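You operate a simulated robot arm through the tools that you are given. There is no shell and no other tool. Be economical: measure what you need, move in short steps, check, and stop when the job is done.

Carry out the task below with a simulated robot arm. There is one attempt and no reset: what you move stays moved.

## Task
Close and lock the grey door; lock the white panel and white door.
Fine: prop down; red, blue and yellow latches home, orange lever down. All else on the wing and the padded table stays as it is.
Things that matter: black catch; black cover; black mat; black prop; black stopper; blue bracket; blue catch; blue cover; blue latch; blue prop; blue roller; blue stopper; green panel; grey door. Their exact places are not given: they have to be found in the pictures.

The check looks at the end state, three seconds after you hand in, the way a careful person would. Anything else that was tipped, shoved, dropped, spilled or broken makes it a failure.

## Robot
A 7-joint arm with a two-finger parallel gripper on a trunk, on a base that drives. Base frame: it is fixed to the floor where the robot stands at the start and does not move with it; the origin is under the middle of the robot, x ahead of it, y to its left, z up; the surface under the hand at the start is at about z = 105. Units: cm, degrees, N and s.
Its first joint turns from -166.0 to 166.0 degrees. Places, roughly: black catch [230, 110, 110]; black cover [150, 375, 100]; black mat [175, 400, 25]; black prop [70, -110, 100]; black stopper [125, 375, 100]; blue bracket [75, 375, 100]; blue catch [240, 150, 110]; blue cover [225, -125, 100]; blue latch [50, -20, 110]; blue prop [230, 90, 100]; blue roller [250, 125, 100]; blue stopper [125, 375, 100]; green panel [225, -300, 100]; grey door [60, 30, 120]; grey panel [225, 150, 100]; grey strip [125, 400, 75]. Payload 3.43 kg.
Tool frame: the origin (TCP) lies between the finger pads and is the grasp point; the fingertips stand 3 cm ahead of it; z points along the fingers, y is the line along which they close. The gripper opens to 9.4 cm. The fingers are 2.8 cm wide and 1 cm thick; the gripper's body (5 by 9.6 cm) begins 5.5 cm behind the TCP.
Orientation is that of the tool frame in the base frame, as a unit quaternion [x, y, z, w]. With the fingers straight down and closing along the base's y, the tool's x points along the base's -x, its y along +y and its z along -z.

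## Interface
- The arm moves only by the tool arm_command. Its argument "rows" is a list of rows, each a list of 7 numbers: the shift along the base's x, y, z in cm, then the turn, a rotation vector about the base's x, y, z in rad, then the opening, from 0 (shut) to 1 (fully open). In form: [[tx, ty, tz, wx, wy, wz, claw], ...]. A call has 1 to 12 rows; each row is the pose to reach, as a shift and turn from the pose commanded when the call began. A row lasts 0.2 s, in which the tool goes at most 5 cm and 8.6 degrees; a call with a longer step from one row to the next is refused whole, and so is a gripper value outside its range. A pose out of reach is approached as far as the arm can. The call stops where the force on the tool passes 70 N (or 10 N more than at its start, if that is more) or the arm is blocked; 0.2 s more then pass. Each finger travels about 4.5 cm/s and halts on what it meets, pressing with about 31 N; the grip force reading is that of the motor and also rises with nothing between the fingers. The clock runs only during rows and for 0.2 s after the last one: add rows that repeat a pose to give the fingers time. It gives the time, the measured TCP pose, the force on the tool (base axes), the opening and the grip force at its end, in the units of the frame above (readings bear some noise), with the torque about the TCP (base axes, N m) and any sound that the robot's microphone picked up.
- Cameras (640 x 400 px; columns grow to the right, rows downward): "scene" is now at [2.85, 20.43, 142.72]; the picture's right is [-0.32, -0.95, 0.00], its down [-0.16, 0.06, -0.98] and it looks along [0.93, -0.32, -0.17] (base axes); focal length 214 px, centre (320, 200). "wrist" rides on the gripper at [7.6, 1.4, -10.2] in the tool frame; the picture's right is [-0.18, 0.98, 0.00], its down [-0.75, -0.14, -0.64] and it looks along [-0.63, -0.12, 0.77] (tool axes); focal length 243 px, centre (320, 200).
- camera(camera): a new picture of that camera. No time passes.
- roll_base(legs): drives the robot by 1 to 6 legs, each [ahead, turn to the left] in cm and degrees, along the robot's own axes; the way and the turn of a leg run together, so that a leg with both is an arc; at most 150 cm and 180 degrees a leg. The arm and the cameras ride along, it lands a little off, and it stops where it bumps. It gives what a move gives.
- turn_head(pan, tilt): turns the head with the scene camera to pan (to the left, within 120 degrees either way) and tilt (down, from -29 to 69), counted from straight ahead of the robot. It gives what a move gives.
- measure_at(camera, pixels): for up to 12 pixels [column, row] of the newest picture of that camera ("zoom" is the newest enlarged one), the place [x, y, z] in the base frame of the surface seen there, good to about 0.2 cm. No time passes.
- close_up(camera, box): a new picture of the part [left, top, right, bottom] of that camera's present view, enlarged. No time passes.
- finish_job(): hands the job in; it is judged then, once.

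Go step by step. Measure first, check grasps and placings, and put right what went wrong. The budget is 80 turns and 68 pictures, counting those below and the enlarged ones. Unless the task says otherwise, let go and move clear before handing in, and close with one line.

The tools are called after "Emit:" as a command line: name --pt "numbers of a row" for each row, then --argument value for the rest, lists and objects as JSON in quotes. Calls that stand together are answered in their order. arm_command: Moves the arm, as the interface text tells. Its arguments: {"type":"object","properties":{"rows":{"type":"array","items":{"type":"array","items":{"type":"number"}}}},"required":["rows"]} The other tools are called the same way: roll_base (legs) drives the base; turn_head (pan, tilt) turns the head that bears the scene camera; camera (camera) takes a picture; measure_at (camera, pixels) gives the place of the surface under pixels of a picture; close_up (camera, box) takes an enlarged picture of a part of a camera's view; finish_job () hands the job in.

At the start:

```text
t: 0.0
eef_pos: [59.61, 3.39, 147.59]
tcp_rot: [0.001, 1.0, 0.001, 0.0]
ft_force: [0.7, -0.2, 0.2]
ft_torque: [0.0, -0.01, 0.01]
width: 9.4
gripper_force: 0.0
robot x, y, heading: [0.07, -0.11, -0.2]
head pan, tilt: [-18.6, 9.9]
```

scene: 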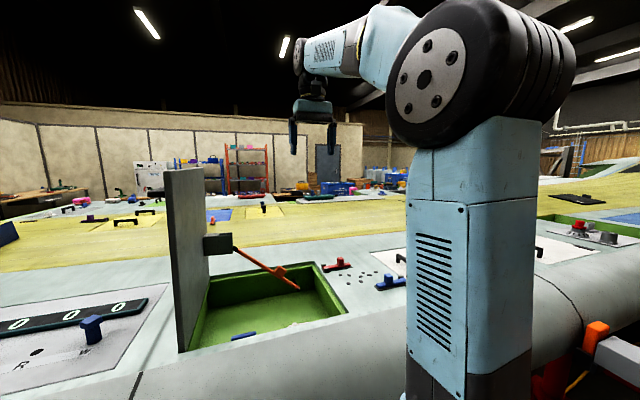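
wrist: 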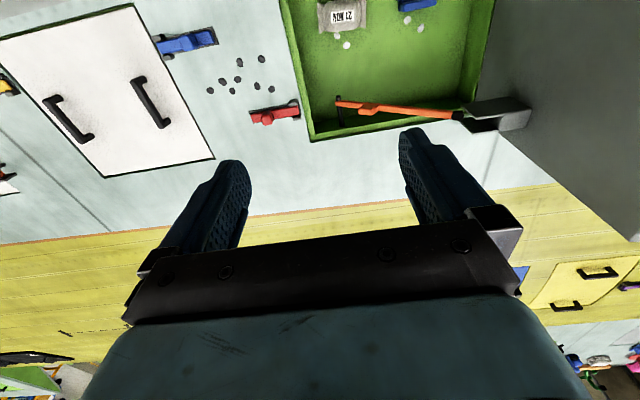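

The pictures show an upright grey door (scene ~185,260) beside a green bay, with an orange stay, a red latch and blue latches. I'll look around with the head tilted further down.

Emit:
turn_head --pan 0 --tilt 35

Emit:
camera --camera "scene"

Emit:
close_up --camera "wrist" --box '[140, 0, 540, 200]'

```text
t: 0.9
eef_pos: [59.72, 3.3, 147.59]
tcp_rot: [0.002, 1.0, 0.0, 0.0]
ft_force: [-1.4, -0.5, -0.3]
ft_torque: [0.01, 0.01, 0.0]
width: 9.41
gripper_force: 0.0
robot x, y, heading: [-0.25, 0.1, 0.1]
head pan, tilt: [0.0, 35.0]
```

```text
65 pictures are left
```

scene: 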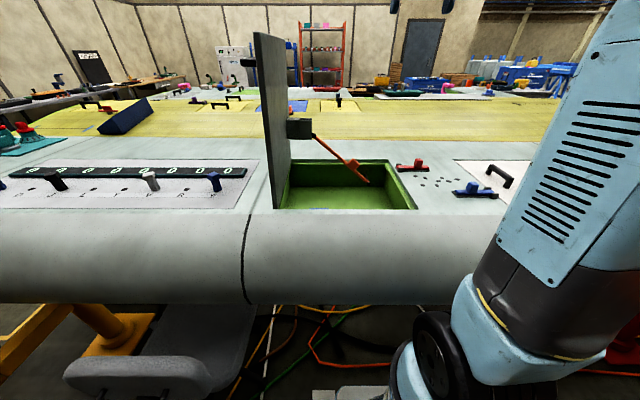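

```text
1.60 times, centred on (340, 100) of wrist
```

zoom: 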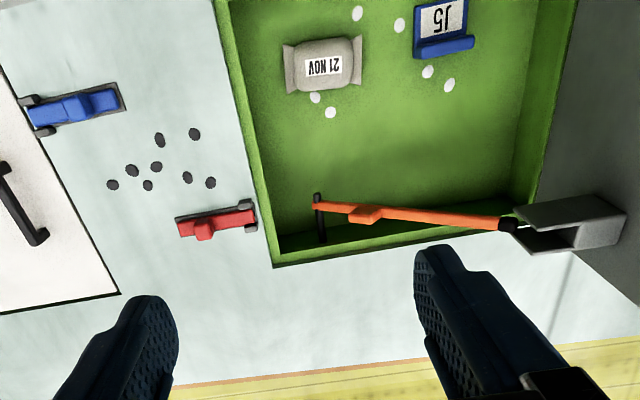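

The bay holds a stay (orange) reaching from the door's bracket to a peg; the red latch serves the bay, the blue one the white panel. I'll look to the right for the other items, including the orange lever.

Emit:
turn_head --pan -60 --tilt 35

Emit:
camera --camera "scene"

Emit:
close_up --camera "wrist" --box '[0, 0, 240, 200]'

```text
t: 2.2
eef_pos: [59.6, 3.38, 147.62]
tcp_rot: [0.002, 1.0, 0.0, -0.001]
ft_force: [1.0, 0.0, 0.3]
ft_torque: [-0.01, -0.03, 0.0]
width: 9.39
gripper_force: 0.1
robot x, y, heading: [0.08, 0.16, 0.0]
head pan, tilt: [-60.0, 35.0]
```

```text
63 pictures are left
```

scene: 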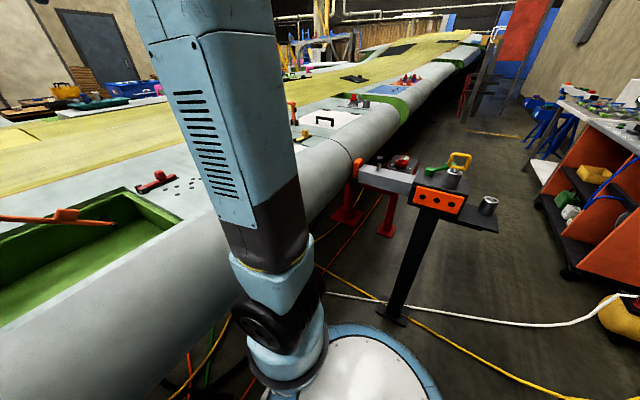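

```text
2.00 times, centred on (120, 100) of wrist
```

zoom: 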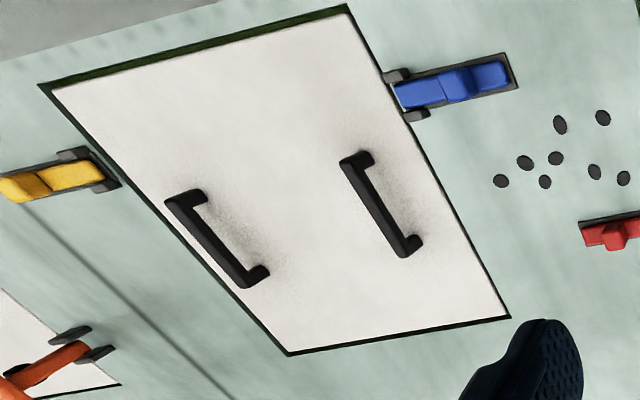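

The wrist zoom shows the white panel between a yellow and a blue sliding latch, and an upright orange lever farther right over another white surface. I'll measure these points and look closer.

Emit:
close_up --camera "scene" --box '[270, 60, 430, 160]'

Emit:
measure_at --camera "wrist" --pixels '[[185, 43], [212, 33], [160, 48], [270, 113], [298, 107], [5, 85], [40, 83], [17, 180], [340, 100], [370, 106], [455, 114], [497, 115]]'

```text
4.00 times, centred on (350, 110) of scene
```

zoom: 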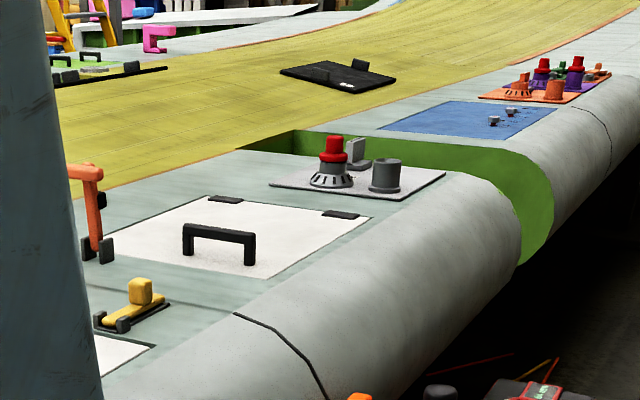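

```text
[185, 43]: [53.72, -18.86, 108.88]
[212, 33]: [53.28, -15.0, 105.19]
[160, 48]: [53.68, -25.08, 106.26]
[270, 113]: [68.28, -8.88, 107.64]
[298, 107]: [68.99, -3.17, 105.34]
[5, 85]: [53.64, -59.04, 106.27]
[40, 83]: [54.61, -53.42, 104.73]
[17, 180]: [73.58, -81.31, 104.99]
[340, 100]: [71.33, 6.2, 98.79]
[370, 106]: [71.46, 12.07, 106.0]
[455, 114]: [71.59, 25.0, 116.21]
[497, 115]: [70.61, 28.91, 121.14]
```

The orange lever stands upright at about (73,-81) and must swing down into its fork; the stay runs from (71.6,25,116) to (71,6,99). I need closer views of the stay and the latches.

Emit:
turn_head --pan -5 --tilt 30

Emit:
close_up --camera "scene" --box '[260, 90, 420, 190]'

Emit:
close_up --camera "wrist" --box '[310, 70, 550, 220]'

Emit:
camera --camera "scene"

```text
t: 3.4
eef_pos: [59.6, 3.29, 147.61]
tcp_rot: [0.002, 1.0, 0.001, 0.0]
ft_force: [-0.1, 0.7, -0.5]
ft_torque: [0.02, 0.01, 0.0]
width: 9.41
gripper_force: 0.1
robot x, y, heading: [0.07, -0.06, -0.1]
head pan, tilt: [-5.0, 30.0]
```

```text
4.00 times, centred on (340, 140) of scene
```

zoom: 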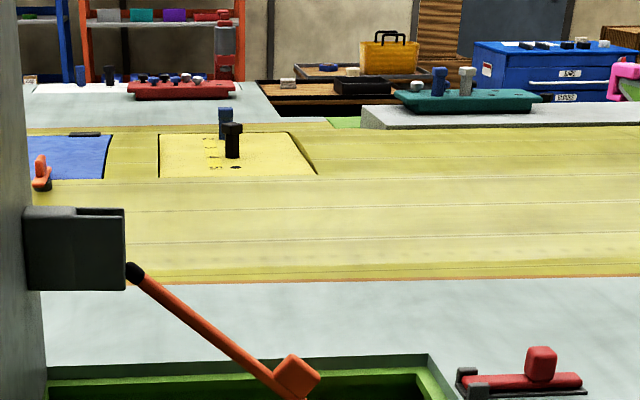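

```text
2.67 times, centred on (430, 145) of wrist
```

zoom: 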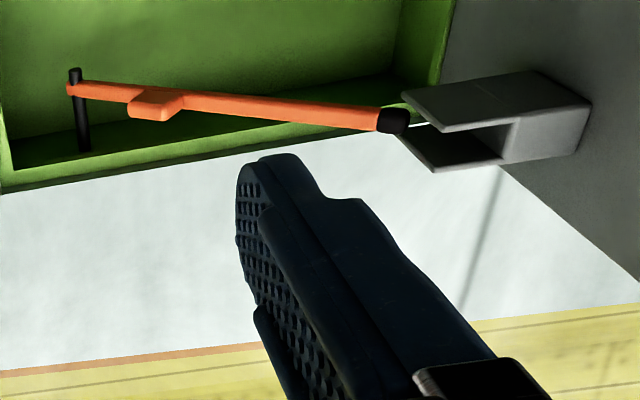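

```text
58 pictures are left
```

scene: 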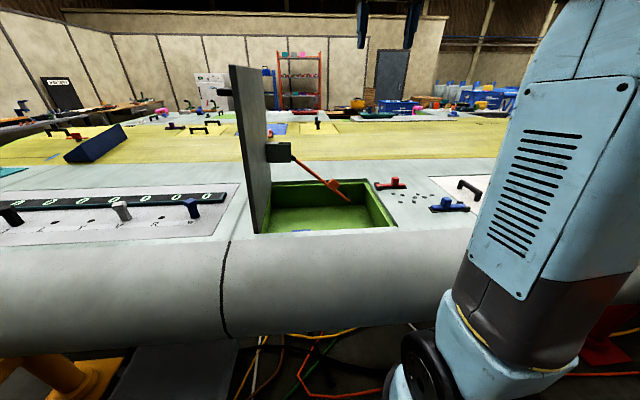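

The rod pivots on a black pin in the bay wall and its black tip rests at the fork on the door. I'll measure door, bay and rod geometry.

Emit:
measure_at --camera "scene" --pixels '[[234, 70], [262, 85], [254, 225], [272, 145], [291, 147], [291, 160], [310, 172], [334, 185], [346, 198], [268, 225], [398, 225], [375, 183]]'

Emit:
measure_at --camera "wrist" --pixels '[[313, 137], [478, 102], [285, 5], [490, 5], [400, 60], [342, 15], [420, 5], [340, 122], [467, 112], [525, 100], [520, 125], [600, 150]]'

Emit:
close_up --camera "scene" --box '[210, 60, 310, 122]'

```text
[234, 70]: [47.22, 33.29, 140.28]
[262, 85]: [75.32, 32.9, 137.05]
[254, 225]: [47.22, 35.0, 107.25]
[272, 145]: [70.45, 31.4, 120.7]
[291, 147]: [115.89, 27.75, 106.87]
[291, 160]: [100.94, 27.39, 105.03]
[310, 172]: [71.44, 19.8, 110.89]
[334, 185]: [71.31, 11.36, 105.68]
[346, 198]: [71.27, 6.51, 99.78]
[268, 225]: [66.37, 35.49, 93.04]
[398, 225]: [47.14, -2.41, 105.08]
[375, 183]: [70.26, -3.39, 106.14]
```

```text
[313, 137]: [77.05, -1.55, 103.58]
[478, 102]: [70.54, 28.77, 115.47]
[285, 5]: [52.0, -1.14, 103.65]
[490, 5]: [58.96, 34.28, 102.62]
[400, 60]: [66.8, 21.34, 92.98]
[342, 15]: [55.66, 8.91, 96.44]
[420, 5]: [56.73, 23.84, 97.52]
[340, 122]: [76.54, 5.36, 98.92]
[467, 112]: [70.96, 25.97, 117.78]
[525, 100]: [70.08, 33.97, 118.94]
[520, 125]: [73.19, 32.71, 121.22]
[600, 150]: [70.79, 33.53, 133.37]
```

```text
6.40 times, centred on (260, 91) of scene
```

zoom: 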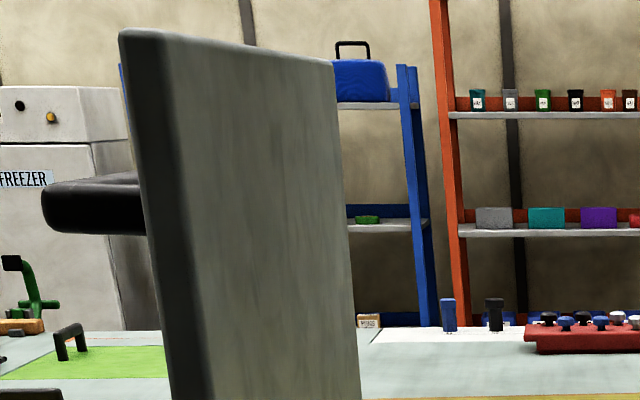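

Door leans ~3° toward the bay, resting on the stay via its fork; bay floor is at z 93. I'll shut the fingers and come up to the door's inner face near its top, to push it gently further open.

Emit:
arm_command --pt "0 4 0 0 0 0 0.5" --pt "0 8 0 0 0 0 0" --pt "0 12 -3 0 0 0 0" --pt "0 16 -6 0 0 0 0" --pt "0 20 -9 0 0 0 0" --pt "0 23 -10 0 0 0 0" --pt "0 25 -10 0 0 0 0" --pt "0 27 -10 0 0 0 0" --pt "0 27 -10 0 0 0 0"

Emit:
camera --camera "scene"

```text
t: 5.4
eef_pos: [59.56, 30.27, 137.63]
tcp_rot: [0.002, 1.0, -0.001, 0.0]
ft_force: [0.1, 0.5, -1.0]
ft_torque: [0.02, -0.02, 0.01]
width: 0.0
gripper_force: 31.2
robot x, y, heading: [0.17, -0.08, -0.1]
head pan, tilt: [-5.0, 30.0]
```

```text
56 pictures are left
```

scene: 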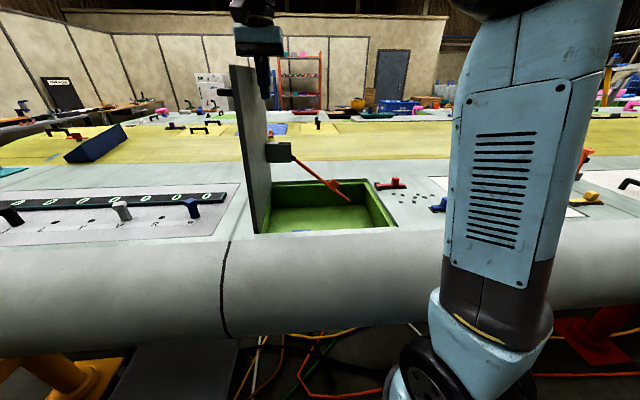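

The fingers (scene ~263,80) stand just short of the door. I'll push it back by about 4 cm in small steps.

Emit:
arm_command --pt "0 1 0 0 0 0 0" --pt "0 2 0 0 0 0 0" --pt "0 3 0 0 0 0 0" --pt "0 4 0 0 0 0 0" --pt "0 5 0 0 0 0 0" --pt "0 5 0 0 0 0 0"

Emit:
close_up --camera "scene" --box '[200, 60, 424, 240]'

```text
t: 6.7
eef_pos: [59.84, 34.17, 137.54]
tcp_rot: [0.008, 1.0, -0.008, -0.003]
ft_force: [-14.8, -37.6, -1.3]
ft_torque: [-0.11, 0.05, 0.5]
width: 0.0
gripper_force: 31.4
robot x, y, heading: [-0.1, -0.27, -0.2]
head pan, tilt: [-5.0, 30.0]
stopped in row 6: the force on the tool passed its limit at 80 N (the readings are from after the stop); the commanded pose is now the measured one
```

```text
2.22 times, centred on (312, 150) of scene
```

zoom: 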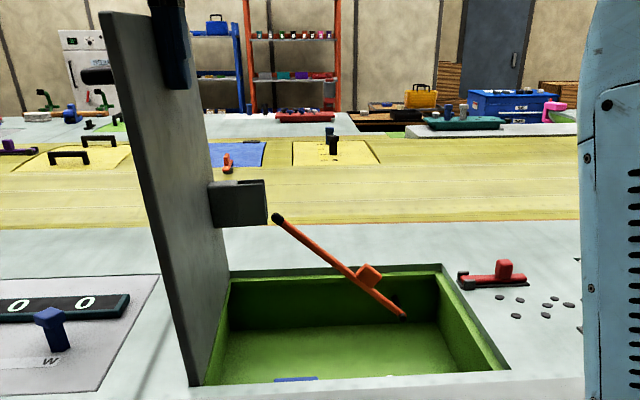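

The door is at its stop, leaning back, and the stay's tip (zoom 277,217) is free but stays up by friction. I'll back off and see whether the door stays.

Emit:
arm_command --pt "0 -1 0 0 0 0 0" --pt "0 -2 0 0 0 0 0" --pt "0 -3 0 0 0 0 0" --pt "0 -5 1 0 0 0 0" --pt "0 -8 2 0 0 0 0"

Emit:
close_up --camera "scene" --box '[200, 60, 424, 240]'

Emit:
measure_at --camera "zoom" --pixels '[[277, 217], [368, 275], [350, 272], [400, 312], [262, 200], [240, 200], [130, 150], [190, 300]]'

```text
t: 7.9
eef_pos: [59.67, 26.69, 139.25]
tcp_rot: [0.005, 1.0, -0.005, -0.002]
ft_force: [-0.6, -0.2, -1.1]
ft_torque: [-0.01, 0.04, 0.01]
width: 0.0
gripper_force: 30.7
robot x, y, heading: [0.17, -0.06, -0.1]
head pan, tilt: [-5.0, 30.0]
```

```text
2.22 times, centred on (312, 150) of scene
```

zoom: 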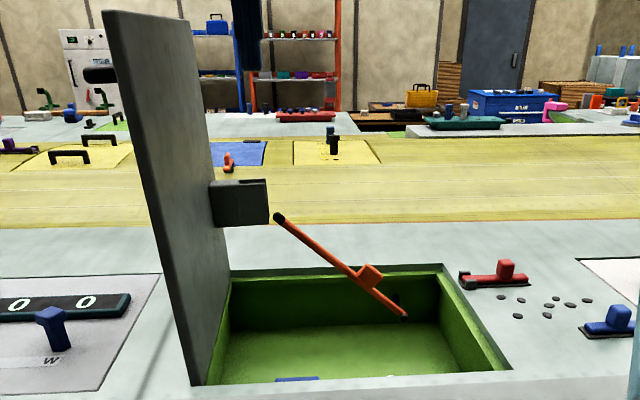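

```text
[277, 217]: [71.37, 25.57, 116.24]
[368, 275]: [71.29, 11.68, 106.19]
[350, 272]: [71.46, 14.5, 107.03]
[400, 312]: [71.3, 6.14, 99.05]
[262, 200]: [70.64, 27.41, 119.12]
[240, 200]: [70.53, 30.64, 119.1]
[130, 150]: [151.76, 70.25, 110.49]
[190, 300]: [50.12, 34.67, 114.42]
```

The door stays open by itself and the stay's tip is clear. I'll press the stay down with shut fingertips at about (71.3, 20), between knob and tip.

Emit:
arm_command --pt "2 -3 0 0 0 0 0" --pt "6 -6.7 0 0 0 0 0" --pt "10 -6.7 -3 0 0 0 0" --pt "11.6 -6.7 -7 0 0 0 0" --pt "11.6 -6.7 -11.5 0 0 0 0" --pt "11.6 -6.7 -16 0 0 0 0" --pt "11.6 -6.7 -19 0 0 0 0" --pt "11.6 -6.7 -22 0 0 0 0" --pt "11.6 -6.7 -25 0 0 0 0" --pt "11.6 -6.7 -28 0 0 0 0" --pt "11.6 -6.7 -28 0 0 0 0"

Emit:
close_up --camera "scene" --box '[200, 60, 424, 240]'

```text
refused: row 2 steps farther than a row can; nothing moved
```

```text
2.22 times, centred on (312, 150) of scene
```

zoom: 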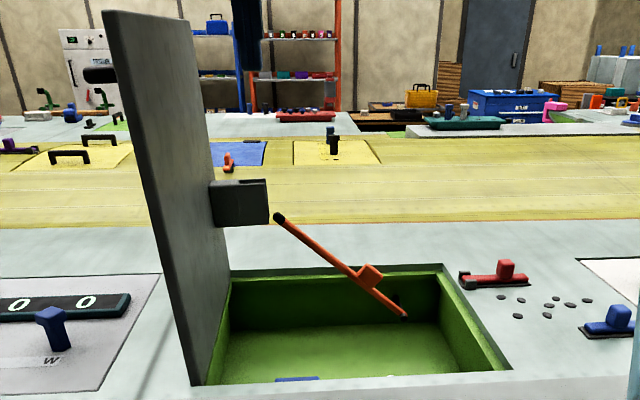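

One row step was too long, nothing moved. I repeat with shorter steps.

Emit:
arm_command --pt "2.5 -3.5 0 0 0 0 0" --pt "5.5 -6.7 0 0 0 0 0" --pt "9 -6.7 -3 0 0 0 0" --pt "11.6 -6.7 -7 0 0 0 0" --pt "11.6 -6.7 -11.5 0 0 0 0" --pt "11.6 -6.7 -16 0 0 0 0" --pt "11.6 -6.7 -19 0 0 0 0" --pt "11.6 -6.7 -22 0 0 0 0" --pt "11.6 -6.7 -25 0 0 0 0" --pt "11.6 -6.7 -28 0 0 0 0" --pt "11.6 -6.7 -28 0 0 0 0"

Emit:
close_up --camera "scene" --box '[200, 60, 424, 240]'

```text
t: 10.3
eef_pos: [71.5, 19.96, 111.27]
tcp_rot: [0.006, 1.0, -0.006, -0.003]
ft_force: [-0.4, 0.3, -0.6]
ft_torque: [0.01, 0.03, -0.01]
width: 0.03
gripper_force: 30.9
robot x, y, heading: [0.3, -0.26, -0.1]
head pan, tilt: [-5.0, 30.0]
```

```text
2.22 times, centred on (312, 150) of scene
```

zoom: 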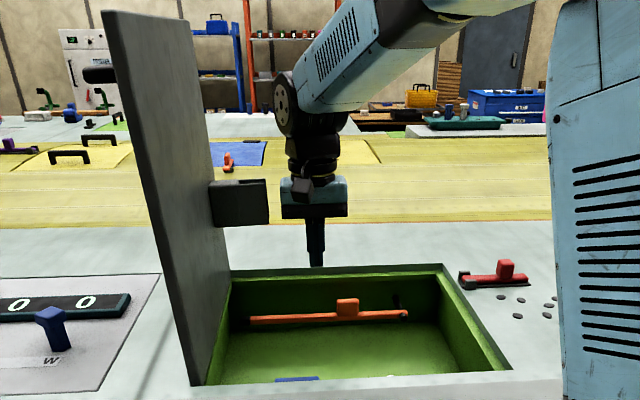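

The stay dropped into the bay on its own (zoom 250–405, 318). I'll measure it, then raise the hand.

Emit:
measure_at --camera "zoom" --pixels '[[252, 320], [348, 302], [400, 313], [345, 316], [216, 200], [266, 195], [266, 220]]'

Emit:
arm_command --pt "0 -2 4 0 0 0 0" --pt "0 -4 8 0 0 0 0" --pt "0 -6 12 0 0 0 0" --pt "0 -6 17 0 0 0 0" --pt "0 -6 22 0 0 0 0" --pt "0 -6 27 0 0 0 0" --pt "-4 -4 30 0 0 0 0" --pt "-8 -1 31 0 0 0 0"

Emit:
close_up --camera "wrist" --box '[240, 0, 560, 200]'

```text
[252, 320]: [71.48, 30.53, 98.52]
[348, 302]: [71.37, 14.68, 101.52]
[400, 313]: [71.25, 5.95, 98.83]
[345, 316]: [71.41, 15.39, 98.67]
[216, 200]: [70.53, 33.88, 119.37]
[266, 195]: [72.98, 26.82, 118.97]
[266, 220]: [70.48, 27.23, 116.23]
```

```text
refused: row 7 steps farther than a row can; nothing moved
```

```text
2.00 times, centred on (400, 100) of wrist
```

zoom: 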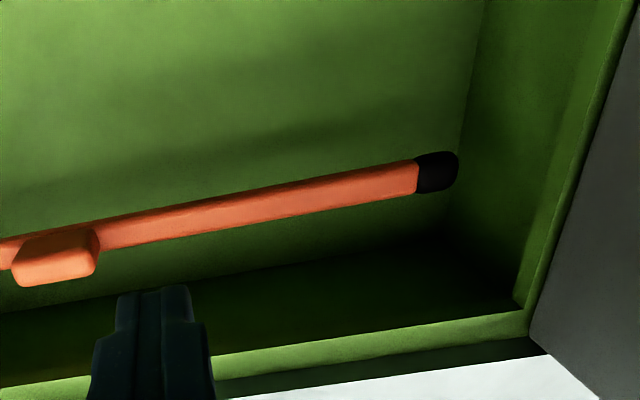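

The stay lies level at its stop (z≈98.7), tip at y 30.5. I'll raise the hand and go above the door's top edge to see the edge and outer face.

Emit:
arm_command --pt "0 -2 4 0 0 0 0" --pt "0 -4 8 0 0 0 0" --pt "0 -5 12 0 0 0 0" --pt "0 -5 16.5 0 0 0 0" --pt "0 -5 21 0 0 0 0" --pt "0 -5 25.5 0 0 0 0" --pt "0 -5 30 0 0 0 0" --pt "-3 -3 33 0 0 0 0.4" --pt "-6 0 36 0 0 0 0.7" --pt "-9 3 38 0 0 0 1" --pt "-10.5 7 40 0 0 0 1" --pt "-10.5 11.5 42 0 0 0 1"

Emit:
arm_command --pt "0 4 0 0 0 0 1" --pt "0 4 0 0 0 0 1"

Emit:
camera --camera "wrist"

Emit:
camera --camera "scene"

```text
refused: row 9 steps farther than a row can; nothing moved
```

```text
t: 10.9
eef_pos: [71.56, 23.88, 111.32]
tcp_rot: [0.006, 1.0, -0.007, -0.002]
ft_force: [0.7, -0.3, 0.2]
ft_torque: [0.0, 0.0, 0.0]
width: 5.02
gripper_force: 0.1
robot x, y, heading: [-0.09, -0.04, 0.0]
head pan, tilt: [-5.0, 30.0]
```

```text
50 pictures are left
```

wrist: 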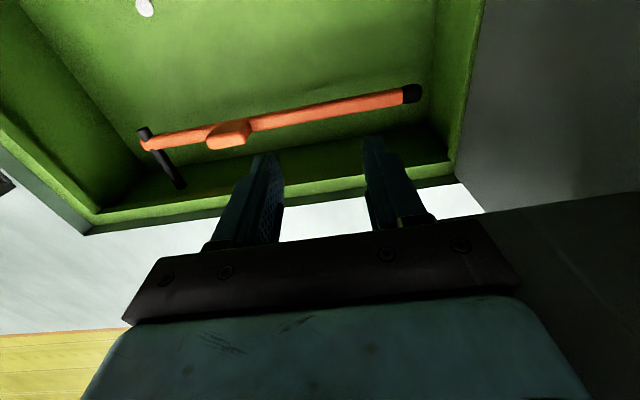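

```text
49 pictures are left
```

scene: 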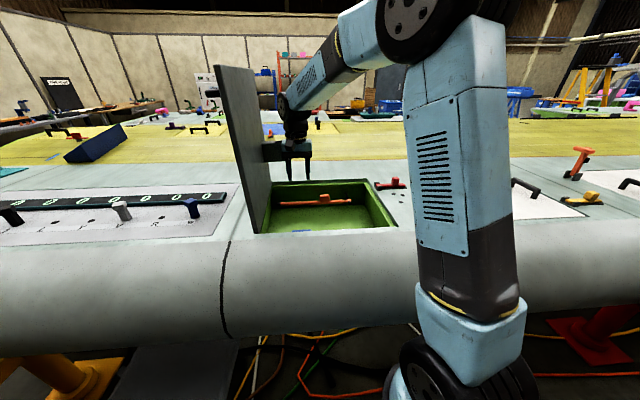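

That second call went off alone, but forces are nil and nothing was touched. I'll now back off from the door and rise with short steps.

Emit:
arm_command --pt "0 -4 0 0 0 0 0.5" --pt "0 -6 4 0 0 0 0.5" --pt "0 -6 8.5 0 0 0 0.5" --pt "0 -6 13 0 0 0 0.5" --pt "0 -6 17.5 0 0 0 0.5" --pt "0 -6 22 0 0 0 0.5" --pt "0 -6 26.5 0 0 0 0.5" --pt "0 -6 31 0 0 0 0.5" --pt "-3 -6 34.5 0 0 0 0.5" --pt "-6 -3 37 0 0 0 0.5" --pt "-9 0 39 0 0 0 0.5" --pt "-11 4 40 0 0 0 0.5"

```text
t: 13.5
eef_pos: [59.09, 27.42, 150.2]
tcp_rot: [0.006, 1.0, -0.005, 0.0]
ft_force: [0.6, 0.5, -0.6]
ft_torque: [-0.02, 0.05, 0.01]
width: 4.69
gripper_force: 0.1
out of reach, approached as far as the arm can: row 11, 12
robot x, y, heading: [-0.21, -0.13, -0.2]
head pan, tilt: [-5.0, 30.0]
```

The hand is at (59,27,150), near its reach height. I'll move over the door's top edge (y≈35.5) and take a wrist picture.

Emit:
arm_command --pt "-1 4 -1 0 0 0 0.5" --pt "-2 8 -2 0 0 0 0.5" --pt "-2 8 -2 0 0 0 0.5"

Emit:
camera --camera "wrist"

Emit:
close_up --camera "scene" --box '[180, 30, 340, 130]'

```text
t: 14.3
eef_pos: [57.25, 35.49, 148.02]
tcp_rot: [0.006, 1.0, -0.006, -0.002]
ft_force: [-0.2, -0.8, -0.5]
ft_torque: [-0.04, 0.02, -0.01]
width: 4.7
gripper_force: 0.0
robot x, y, heading: [-0.17, -0.04, 0.1]
head pan, tilt: [-5.0, 30.0]
```

```text
48 pictures are left
```

wrist: 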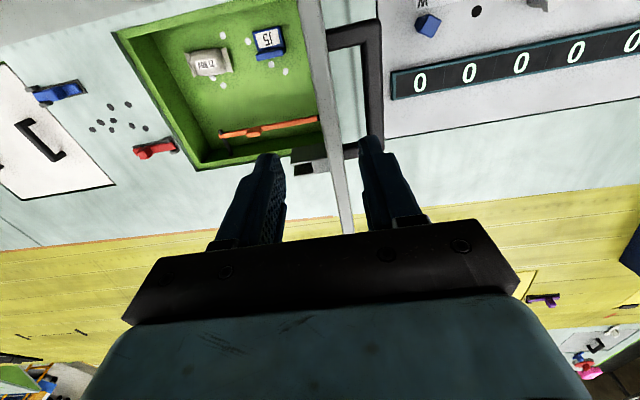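

```text
4.00 times, centred on (260, 80) of scene
```

zoom: 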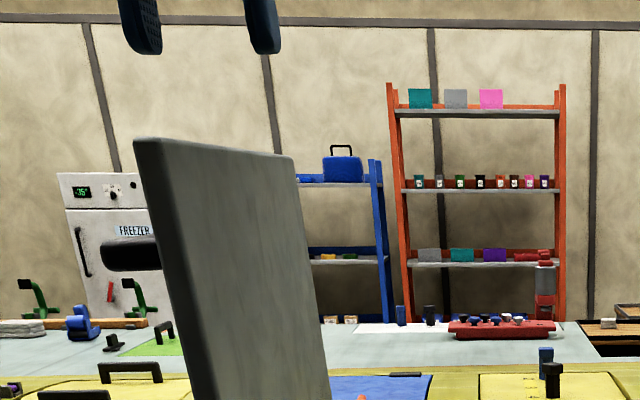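

The door's top edge runs between the fingers, with the black handle on its outer face (wrist 375,90). I'll measure edge and handle.

Emit:
measure_at --camera "wrist" --pixels '[[315, 60], [322, 60], [328, 60], [335, 130], [345, 200], [372, 30], [374, 90], [372, 140], [345, 40], [304, 10], [143, 150], [170, 145]]'

```text
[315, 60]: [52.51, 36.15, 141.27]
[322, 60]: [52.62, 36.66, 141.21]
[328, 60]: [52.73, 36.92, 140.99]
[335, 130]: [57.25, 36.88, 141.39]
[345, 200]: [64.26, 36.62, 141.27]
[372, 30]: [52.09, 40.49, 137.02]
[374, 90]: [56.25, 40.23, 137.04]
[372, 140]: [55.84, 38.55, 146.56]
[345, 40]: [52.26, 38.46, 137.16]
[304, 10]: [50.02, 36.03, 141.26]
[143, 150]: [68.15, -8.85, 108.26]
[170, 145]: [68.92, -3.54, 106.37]
```

Edge is 1.2 cm thick at y≈36.5, top z 141.3; handle top is at z≈137. I'll lower to TCP z 141.6 and grip the edge.

Emit:
arm_command --pt "2 1 -3 0 0 0 0.5" --pt "2.2 1 -5 0 0 0 0.5" --pt "2.2 1 -6.4 0 0 0 0.5" --pt "2.2 1 -6.4 0 0 0 0.2" --pt "2.2 1 -6.4 0 0 0 0" --pt "2.2 1 -6.4 0 0 0 0" --pt "2.2 1 -6.4 0 0 0 0"

Emit:
camera --camera "wrist"

```text
t: 15.9
eef_pos: [59.74, 36.3, 141.74]
tcp_rot: [0.007, 1.0, -0.008, -0.002]
ft_force: [-2.0, -19.9, -6.3]
ft_torque: [-1.49, 0.18, 0.8]
width: 1.35
gripper_force: 45.1
robot x, y, heading: [-0.19, -0.52, -0.3]
head pan, tilt: [-5.0, 30.0]
```

```text
46 pictures are left
```

wrist: 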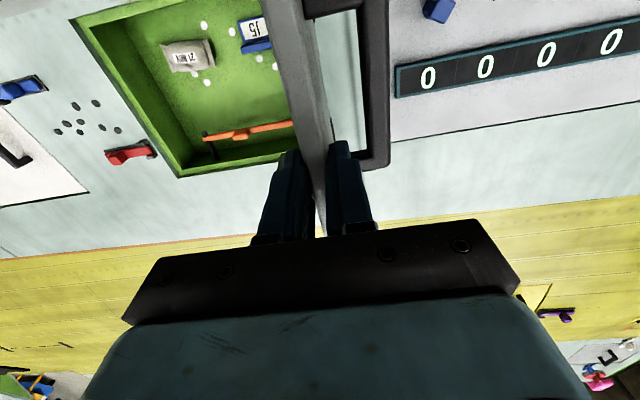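

The edge is gripped (width 1.35). I'll swing the door the first 21° about its hinge with the hand turning along.

Emit:
arm_command --pt "0 -2.2 0 0.061 0 0 0" --pt "0 -4.4 -0.07 0.122 0 0 0" --pt "0 -6.7 -0.3 0.183 0 0 0" --pt "0 -8.8 -0.68 0.244 0 0 0" --pt "0 -13.1 -1.82 0.367 0 0 0" --pt "0 -13.1 -1.82 0.367 0 0 0"

Emit:
camera --camera "scene"

```text
t: 17.3
eef_pos: [59.64, 23.46, 140.11]
tcp_rot: [0.005, 0.984, 0.176, -0.006]
ft_force: [-6.2, 5.9, -34.9]
ft_torque: [-1.27, 0.14, 0.78]
width: 1.41
gripper_force: 45.3
robot x, y, heading: [-0.05, -0.1, -0.1]
head pan, tilt: [-5.0, 30.0]
```

```text
45 pictures are left
```

scene: 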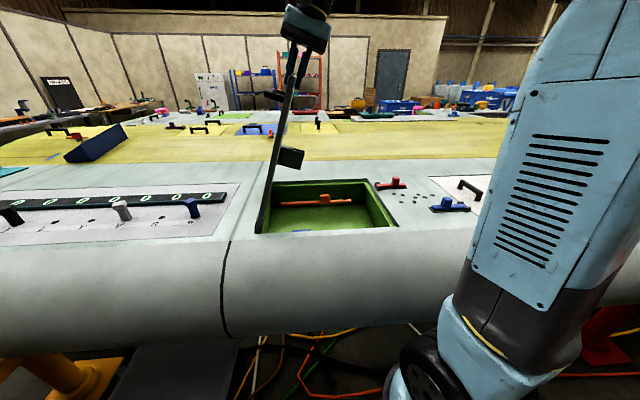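

The door follows the hand. The reading −35 N in z suggests I'm pulling slightly outward, so I continue the arc to ~56° with a slight inward correction.

Emit:
arm_command --pt "0 -2.0 -1.1 0.061 0 0 0" --pt "0 -3.95 -2.05 0.122 0 0 0" --pt "0 -5.9 -3.1 0.183 0 0 0" --pt "0 -7.85 -4.2 0.244 0 0 0" --pt "0 -9.6 -5.5 0.305 0 0 0" --pt "0 -11.4 -6.8 0.367 0 0 0" --pt "0 -14.65 -9.8 0.489 0 0 0" --pt "0 -17.5 -13.2 0.611 0 0 0" --pt "0 -17.5 -13.2 0.611 0 0 0"

Emit:
camera --camera "scene"

Emit:
camera --camera "wrist"

```text
t: 19.3
eef_pos: [59.62, 5.23, 126.93]
tcp_rot: [0.005, 0.885, 0.465, -0.003]
ft_force: [3.1, -42.6, 25.4]
ft_torque: [-1.18, -0.99, -0.03]
width: 1.4
gripper_force: 45.2
robot x, y, heading: [-0.4, -0.1, -0.4]
head pan, tilt: [-5.0, 30.0]
```

```text
44 pictures are left
```

scene: 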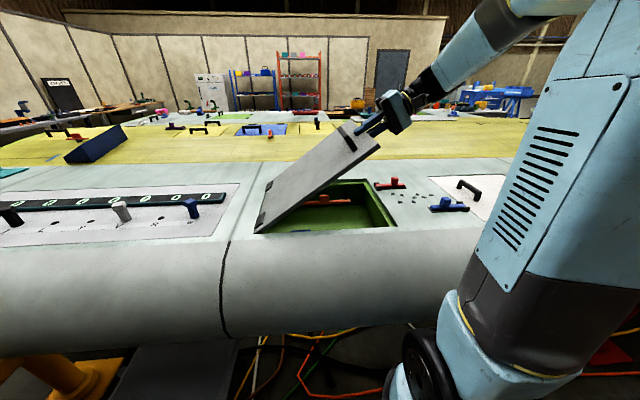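

```text
43 pictures are left
```

wrist: 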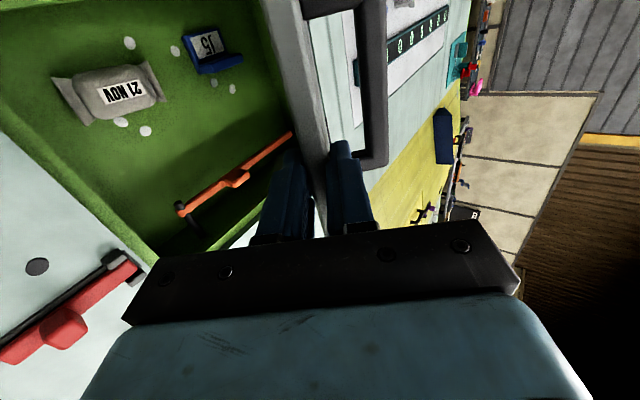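

The door is at ~54° and now slightly pushed inward (−43, +25 N); I'll ease outward and carry on to ~77°.

Emit:
arm_command --pt "0 -1.6 -1.5 0.061 0 0 0" --pt "0 -2.9 -3.4 0.122 0 0 0" --pt "0 -3.9 -5.4 0.183 0 0 0" --pt "0 -4.85 -7.4 0.244 0 0 0" --pt "0 -5.6 -9.5 0.305 0 0 0" --pt "0 -6.3 -11.6 0.367 0 0 0" --pt "0 -6.3 -11.6 0.367 0 0 0"

Emit:
camera --camera "scene"

Emit:
camera --camera "wrist"

```text
t: 20.9
eef_pos: [59.49, -0.93, 115.25]
tcp_rot: [0.005, 0.786, 0.619, -0.004]
ft_force: [11.7, -50.1, 9.4]
ft_torque: [-1.08, -1.18, -0.86]
width: 1.47
gripper_force: 45.2
robot x, y, heading: [-0.08, -0.02, -0.2]
head pan, tilt: [-5.0, 30.0]
```

```text
42 pictures are left
```

scene: 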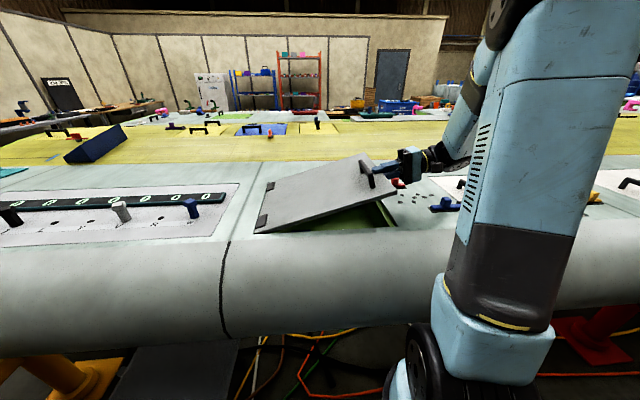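

```text
41 pictures are left
```

wrist: 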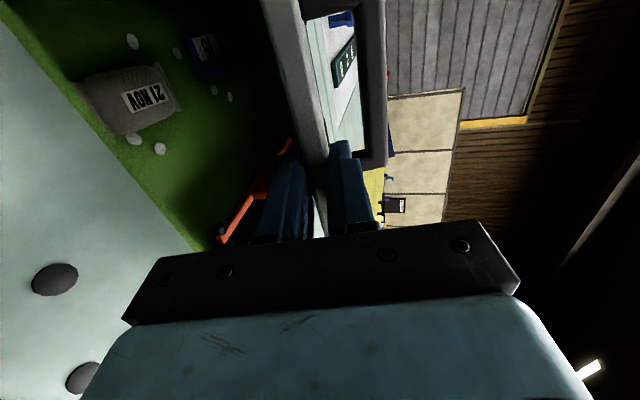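

The door edge is ~10 cm above closed. I'll loosen the fingers, lower the hand so that the lower finger carries the door further down, then check.

Emit:
arm_command --pt "0 -0.5 0 0 0 0 0.15" --pt "0 -0.5 0 0 0 0 0.3" --pt "0 -0.5 0 0 0 0 0.35" --pt "0 -0.8 -1 0 0 0 0.35" --pt "0 -1 -2 0 0 0 0.35" --pt "0 -1.2 -3 0 0 0 0.35" --pt "0 -1.3 -3.7 0 0 0 0.35" --pt "0 -1.3 -3.7 0 0 0 0.35"

Emit:
close_up --camera "scene" --box '[230, 110, 470, 260]'

```text
t: 22.7
eef_pos: [59.44, -1.91, 111.73]
tcp_rot: [0.003, 0.786, 0.619, -0.006]
ft_force: [0.1, -0.6, -2.2]
ft_torque: [0.01, -0.05, 0.02]
width: 3.43
gripper_force: 0.6
robot x, y, heading: [0.04, -0.62, -0.0]
head pan, tilt: [-5.0, 30.0]
```

```text
2.67 times, centred on (350, 185) of scene
```

zoom: 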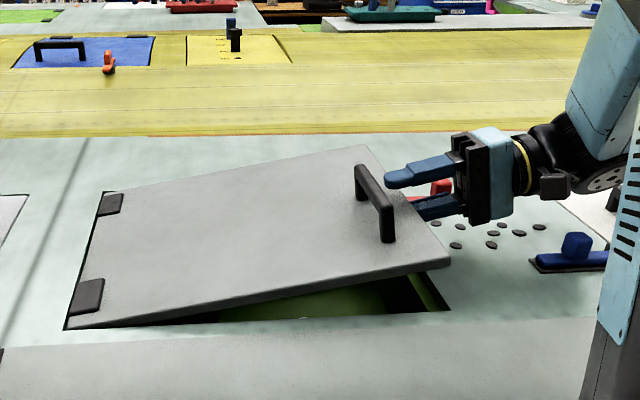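

The door now rests lightly on the lower finger, ~6 cm open. I'll draw the hand back along −y and see if the door drops.

Emit:
arm_command --pt "0 0 -0.8 0 0 0 0.35" --pt "0 -2 -0.8 0 0 0 0.35" --pt "0 -4 -0.8 0 0 0 0.35" --pt "0 -6 0 0 0 0 0.35" --pt "0 -8 3 0 0 0 0.35" --pt "0 -8 7 0 0 0 0.2" --pt "0 -8 11 0 0 0 0"

Emit:
close_up --camera "scene" --box '[230, 110, 470, 260]'

```text
t: 24.3
eef_pos: [59.59, -9.9, 122.42]
tcp_rot: [0.004, 0.786, 0.619, -0.006]
ft_force: [0.2, -0.5, 0.0]
ft_torque: [0.03, -0.01, 0.0]
width: 0.0
gripper_force: 13.0
robot x, y, heading: [0.02, 0.15, -0.0]
head pan, tilt: [-5.0, 30.0]
```

```text
2.67 times, centred on (350, 185) of scene
```

zoom: 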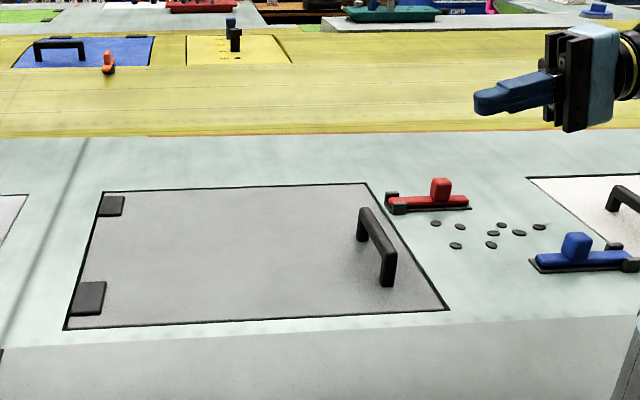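

The door is shut flush. The red latch's keeper is at the door side, so its bolt goes +y. I'll turn the hand back straight down above the latches and look.

Emit:
arm_command --pt "0 0 2 -0.14 0 0 0" --pt "0 0 4 -0.28 0 0 0" --pt "0 0 6 -0.42 0 0 0" --pt "0 0 8 -0.56 0 0 0" --pt "0 0 9 -0.7 0 0 0" --pt "0 0 9 -0.84 0 0 0" --pt "0 0 9 -0.98 0 0 0" --pt "0 0 9 -1.12 0 0 0" --pt "0 0 9 -1.24 0 0 0.3" --pt "-2 0 9 -1.344 0 0 0.3"

Emit:
camera --camera "wrist"

```text
t: 26.5
eef_pos: [57.8, -9.79, 131.78]
tcp_rot: [0.006, 1.0, -0.006, -0.002]
ft_force: [0.0, 0.7, 0.7]
ft_torque: [0.05, 0.03, 0.03]
width: 2.81
gripper_force: 0.1
robot x, y, heading: [0.33, -0.4, -0.2]
head pan, tilt: [-5.0, 30.0]
```

```text
38 pictures are left
```

wrist: 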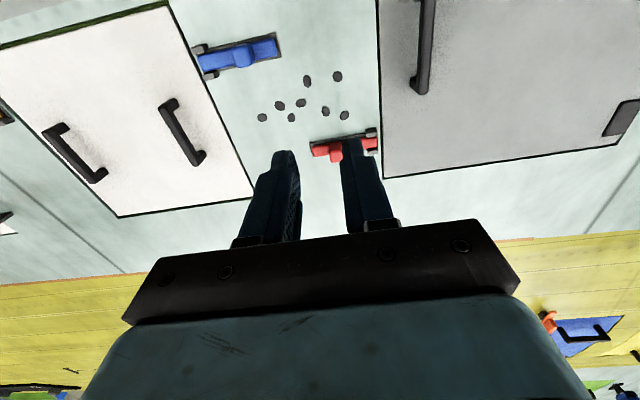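

Emit:
close_up --camera "wrist" --box '[180, 10, 400, 170]'

Emit:
measure_at --camera "wrist" --pixels '[[202, 62], [243, 52], [275, 46], [280, 52], [313, 150], [332, 150], [374, 132], [380, 120], [200, 47], [210, 75], [384, 150], [190, 60]]'

```text
2.50 times, centred on (290, 90) of wrist
```

zoom: 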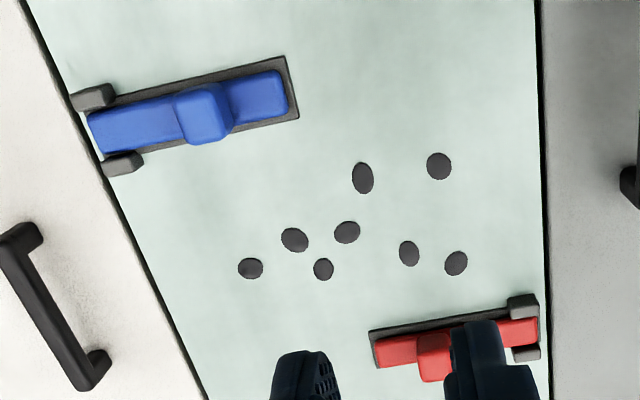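

```text
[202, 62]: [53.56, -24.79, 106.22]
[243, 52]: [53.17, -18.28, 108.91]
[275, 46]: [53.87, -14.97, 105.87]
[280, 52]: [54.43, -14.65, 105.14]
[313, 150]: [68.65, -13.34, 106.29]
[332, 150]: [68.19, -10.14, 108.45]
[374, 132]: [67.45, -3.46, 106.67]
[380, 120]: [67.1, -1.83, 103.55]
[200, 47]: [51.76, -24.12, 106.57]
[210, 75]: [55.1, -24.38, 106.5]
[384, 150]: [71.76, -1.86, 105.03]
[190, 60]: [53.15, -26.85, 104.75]
```

Red: knob at y≈−9.5 (z to 108.5), bolt end at y −3 just short of the door; it must go +y. Blue: knob at y≈−18.5, must go −y. I'll lower shut fingers behind the red knob at y −13 (above the slider's tail).

Emit:
arm_command --pt "4 -1.5 0 0 0 0 0" --pt "8 -3.2 -1 0 0 0 0" --pt "10.4 -3.2 -5 0 0 0 0" --pt "10.4 -3.2 -9.5 0 0 0 0" --pt "10.4 -3.2 -14 0 0 0 0" --pt "10.4 -3.2 -18.5 0 0 0 0" --pt "10.4 -3.2 -20.5 0 0 0 0" --pt "10.4 -3.2 -22 0 0 0 0" --pt "10.4 -3.2 -22 0 0 0 0"

Emit:
camera --camera "wrist"

```text
t: 28.5
eef_pos: [67.84, -12.99, 109.73]
tcp_rot: [0.006, 1.0, -0.005, -0.003]
ft_force: [-0.5, 0.5, 0.0]
ft_torque: [-0.03, 0.01, -0.02]
width: 0.0
gripper_force: 31.4
robot x, y, heading: [0.44, -0.2, -0.1]
head pan, tilt: [-5.0, 30.0]
```

```text
36 pictures are left
```

wrist: 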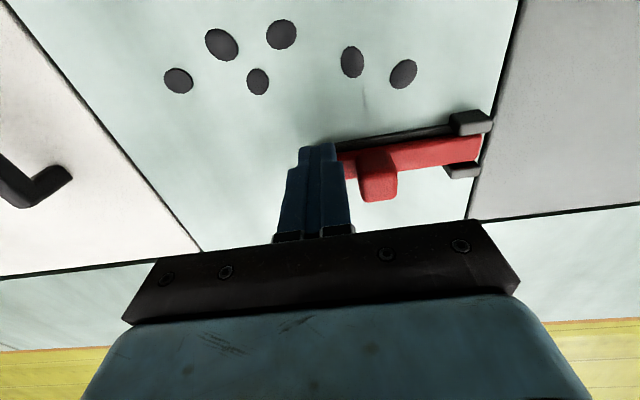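

The fingers stand just behind the red knob (wrist 378,178). I'll push +y in small steps until it stops.

Emit:
arm_command --pt "0.2 1 0 0 0 0 0" --pt "0.3 2 0 0 0 0 0" --pt "0.3 2.8 0 0 0 0 0" --pt "0.3 3.6 0 0 0 0 0" --pt "0.3 4.4 0 0 0 0 0" --pt "0.3 5.2 0 0 0 0 0" --pt "0.3 6 0 0 0 0 0" --pt "0.3 6.8 0 0 0 0 0" --pt "0.3 6.8 0 0 0 0 0"

Emit:
camera --camera "wrist"

```text
t: 30.1
eef_pos: [68.17, -8.29, 109.67]
tcp_rot: [0.014, 1.0, -0.011, -0.002]
ft_force: [5.5, -22.9, -9.5]
ft_torque: [-0.25, -0.06, -0.01]
width: 0.01
gripper_force: 31.2
robot x, y, heading: [-0.27, 0.28, -0.2]
head pan, tilt: [-5.0, 30.0]
stopped in row 8: the force on the tool passed its limit at 80 N (the readings are from after the stop); the commanded pose is now the measured one
```

```text
35 pictures are left
```

wrist: 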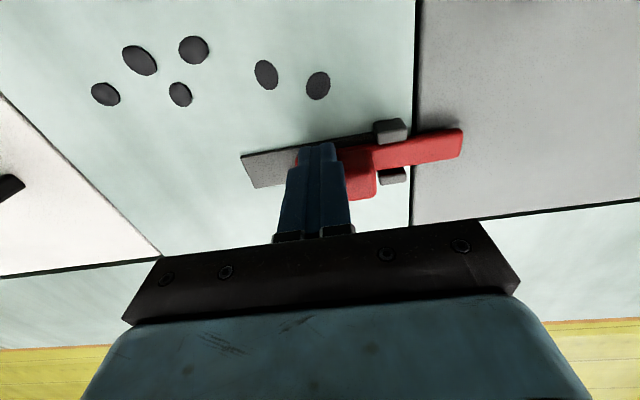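

The red bolt now lies over the door edge (wrist 463,140) and hit its stop. I'll back off, lift, and come down beside the blue knob on its +y side at (53.3, −14.6).

Emit:
arm_command --pt "0 -0.8 0 0 0 0 0" --pt "0 -0.8 4 0 0 0 0" --pt "-1 -0.8 8 0 0 0 0" --pt "-5 -2.5 9 0 0 0 0" --pt "-9 -4.5 9 0 0 0 0" --pt "-13 -6.3 9 0 0 0 0" --pt "-14.9 -6.3 6 0 0 0 0" --pt "-14.9 -6.3 3 0 0 0 0" --pt "-14.9 -6.3 1 0 0 0 0" --pt "-14.9 -6.3 0.1 0 0 0 0" --pt "-14.9 -6.3 0.1 0 0 0 0"

Emit:
camera --camera "wrist"

```text
t: 32.5
eef_pos: [52.91, -14.19, 109.69]
tcp_rot: [0.013, 1.0, -0.01, -0.002]
ft_force: [0.2, 0.0, -0.2]
ft_torque: [0.01, -0.01, -0.06]
width: 0.0
gripper_force: 31.3
robot x, y, heading: [-0.19, -0.45, -0.1]
head pan, tilt: [-5.0, 30.0]
```

```text
34 pictures are left
```

wrist: 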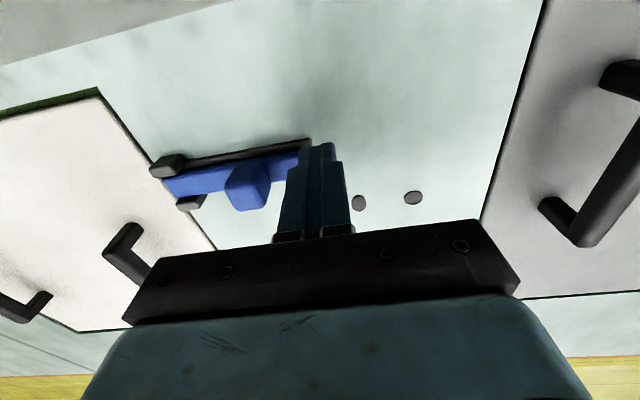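

Blue knob (wrist 247,185) is next to the fingers. I'll push −y until it stops.

Emit:
arm_command --pt "0.2 -1 0 0 0 0 0" --pt "0.3 -2 0 0 0 0 0" --pt "0.3 -2.8 0 0 0 0 0" --pt "0.3 -3.6 0 0 0 0 0" --pt "0.3 -4.4 0 0 0 0 0" --pt "0.3 -5.2 0 0 0 0 0" --pt "0.3 -6 0 0 0 0 0" --pt "0.3 -6.8 0 0 0 0 0" --pt "0.3 -7.4 0 0 0 0 0"

Emit:
camera --camera "wrist"

```text
t: 34.5
eef_pos: [53.54, -20.31, 109.81]
tcp_rot: [0.007, 1.0, -0.003, -0.006]
ft_force: [-7.0, 27.4, 8.6]
ft_torque: [0.66, 0.03, 0.28]
width: 0.0
gripper_force: 31.2
robot x, y, heading: [-0.06, -0.22, -0.0]
head pan, tilt: [-5.0, 30.0]
stopped in row 9: the force on the tool passed its limit at 80 N (the readings are from after the stop); the commanded pose is now the measured one
```

```text
33 pictures are left
```

wrist: 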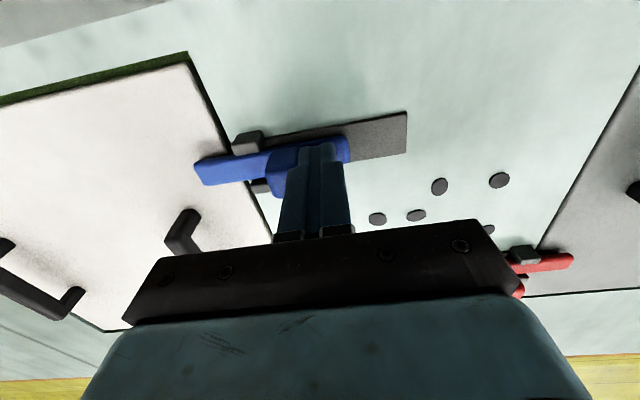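

Blue is home over the panel edge (wrist 200,170). Next yellow at about (54,−59): I'll lift and go over there.

Emit:
arm_command --pt "0 0.8 0 0 0 0 0" --pt "0 0.8 4 0 0 0 0" --pt "0 0.8 8.5 0 0 0 0" --pt "0 0 13 0 0 0 0" --pt "0 -4 15 0 0 0 0" --pt "0 -8.8 15 0 0 0 0" --pt "0 -13.6 15 0 0 0 0" --pt "0 -18.4 15 0 0 0 0" --pt "0 -23.2 15 0 0 0 0" --pt "0 -28 15 0 0 0 0" --pt "0 -32.8 15 0 0 0 0" --pt "0 -37 15 0 0 0 0"

Emit:
camera --camera "wrist"

```text
t: 37.0
eef_pos: [53.66, -57.88, 124.67]
tcp_rot: [0.009, 1.0, -0.005, -0.004]
ft_force: [-0.4, 1.4, 0.8]
ft_torque: [-0.07, -0.03, -0.04]
width: 0.0
gripper_force: 30.7
robot x, y, heading: [-0.13, -0.01, 0.1]
head pan, tilt: [-5.0, 30.0]
```

```text
32 pictures are left
```

wrist: 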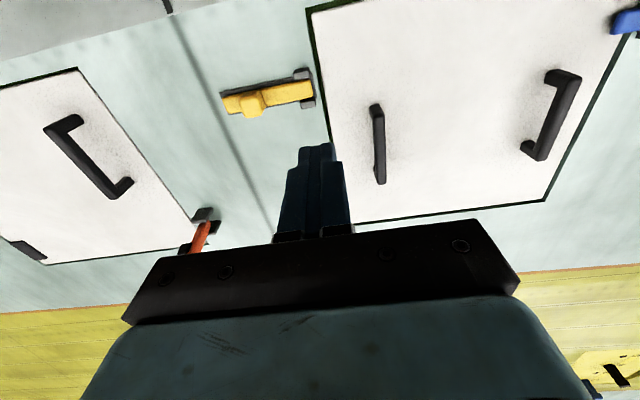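

Yellow latch (wrist 265,97) with keeper at its +y end; orange lever partly visible (205,232). Measuring.

Emit:
measure_at --camera "wrist" --pixels '[[228, 105], [253, 98], [253, 114], [245, 105], [268, 100], [310, 90], [303, 75], [308, 102], [205, 215], [205, 232], [186, 250], [322, 90]]'

Emit:
close_up --camera "wrist" --box '[150, 50, 350, 250]'

```text
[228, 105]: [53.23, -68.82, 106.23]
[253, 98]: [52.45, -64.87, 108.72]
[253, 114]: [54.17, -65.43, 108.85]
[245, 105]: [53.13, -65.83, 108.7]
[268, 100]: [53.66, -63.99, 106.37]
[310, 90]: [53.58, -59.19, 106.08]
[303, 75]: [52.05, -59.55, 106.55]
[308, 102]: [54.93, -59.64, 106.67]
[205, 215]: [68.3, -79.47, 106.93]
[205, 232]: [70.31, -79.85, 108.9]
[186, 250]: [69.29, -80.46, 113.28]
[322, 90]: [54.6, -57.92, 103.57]
```

```text
2.00 times, centred on (250, 150) of wrist
```

zoom: 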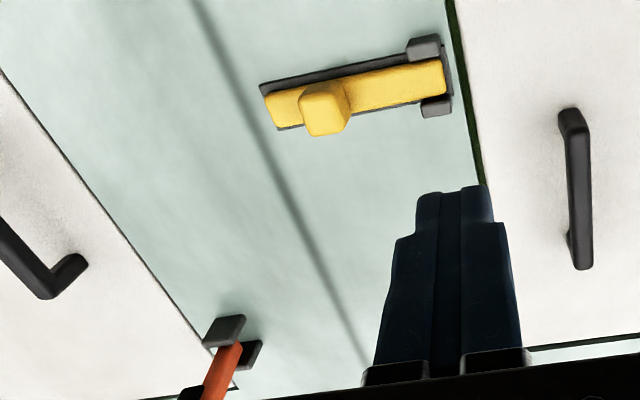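

Yellow knob is at (53.2, −65.2), to be pushed +y about 4.5 cm. I'll come down behind it at y −69.

Emit:
arm_command --pt "0 -4.5 0 0 0 0 0" --pt "0 -9 0 0 0 0 0" --pt "0 -11.2 -2 0 0 0 0" --pt "0 -11.2 -6 0 0 0 0" --pt "0 -11.2 -10 0 0 0 0" --pt "0 -11.2 -13 0 0 0 0" --pt "0 -11.2 -14.9 0 0 0 0" --pt "0 -11.2 -14.9 0 0 0 0"

Emit:
camera --camera "wrist"

```text
t: 38.9
eef_pos: [53.47, -69.03, 110.05]
tcp_rot: [0.009, 1.0, -0.004, -0.003]
ft_force: [-0.2, 0.6, 0.4]
ft_torque: [-0.04, -0.02, -0.02]
width: 0.0
gripper_force: 31.3
robot x, y, heading: [0.44, -0.18, 0.1]
head pan, tilt: [-5.0, 30.0]
```

```text
30 pictures are left
```

wrist: 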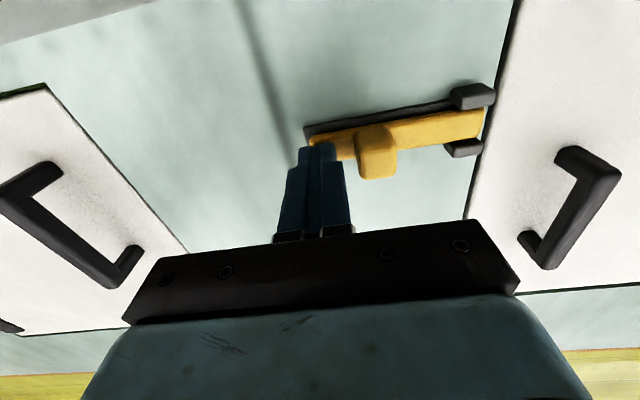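

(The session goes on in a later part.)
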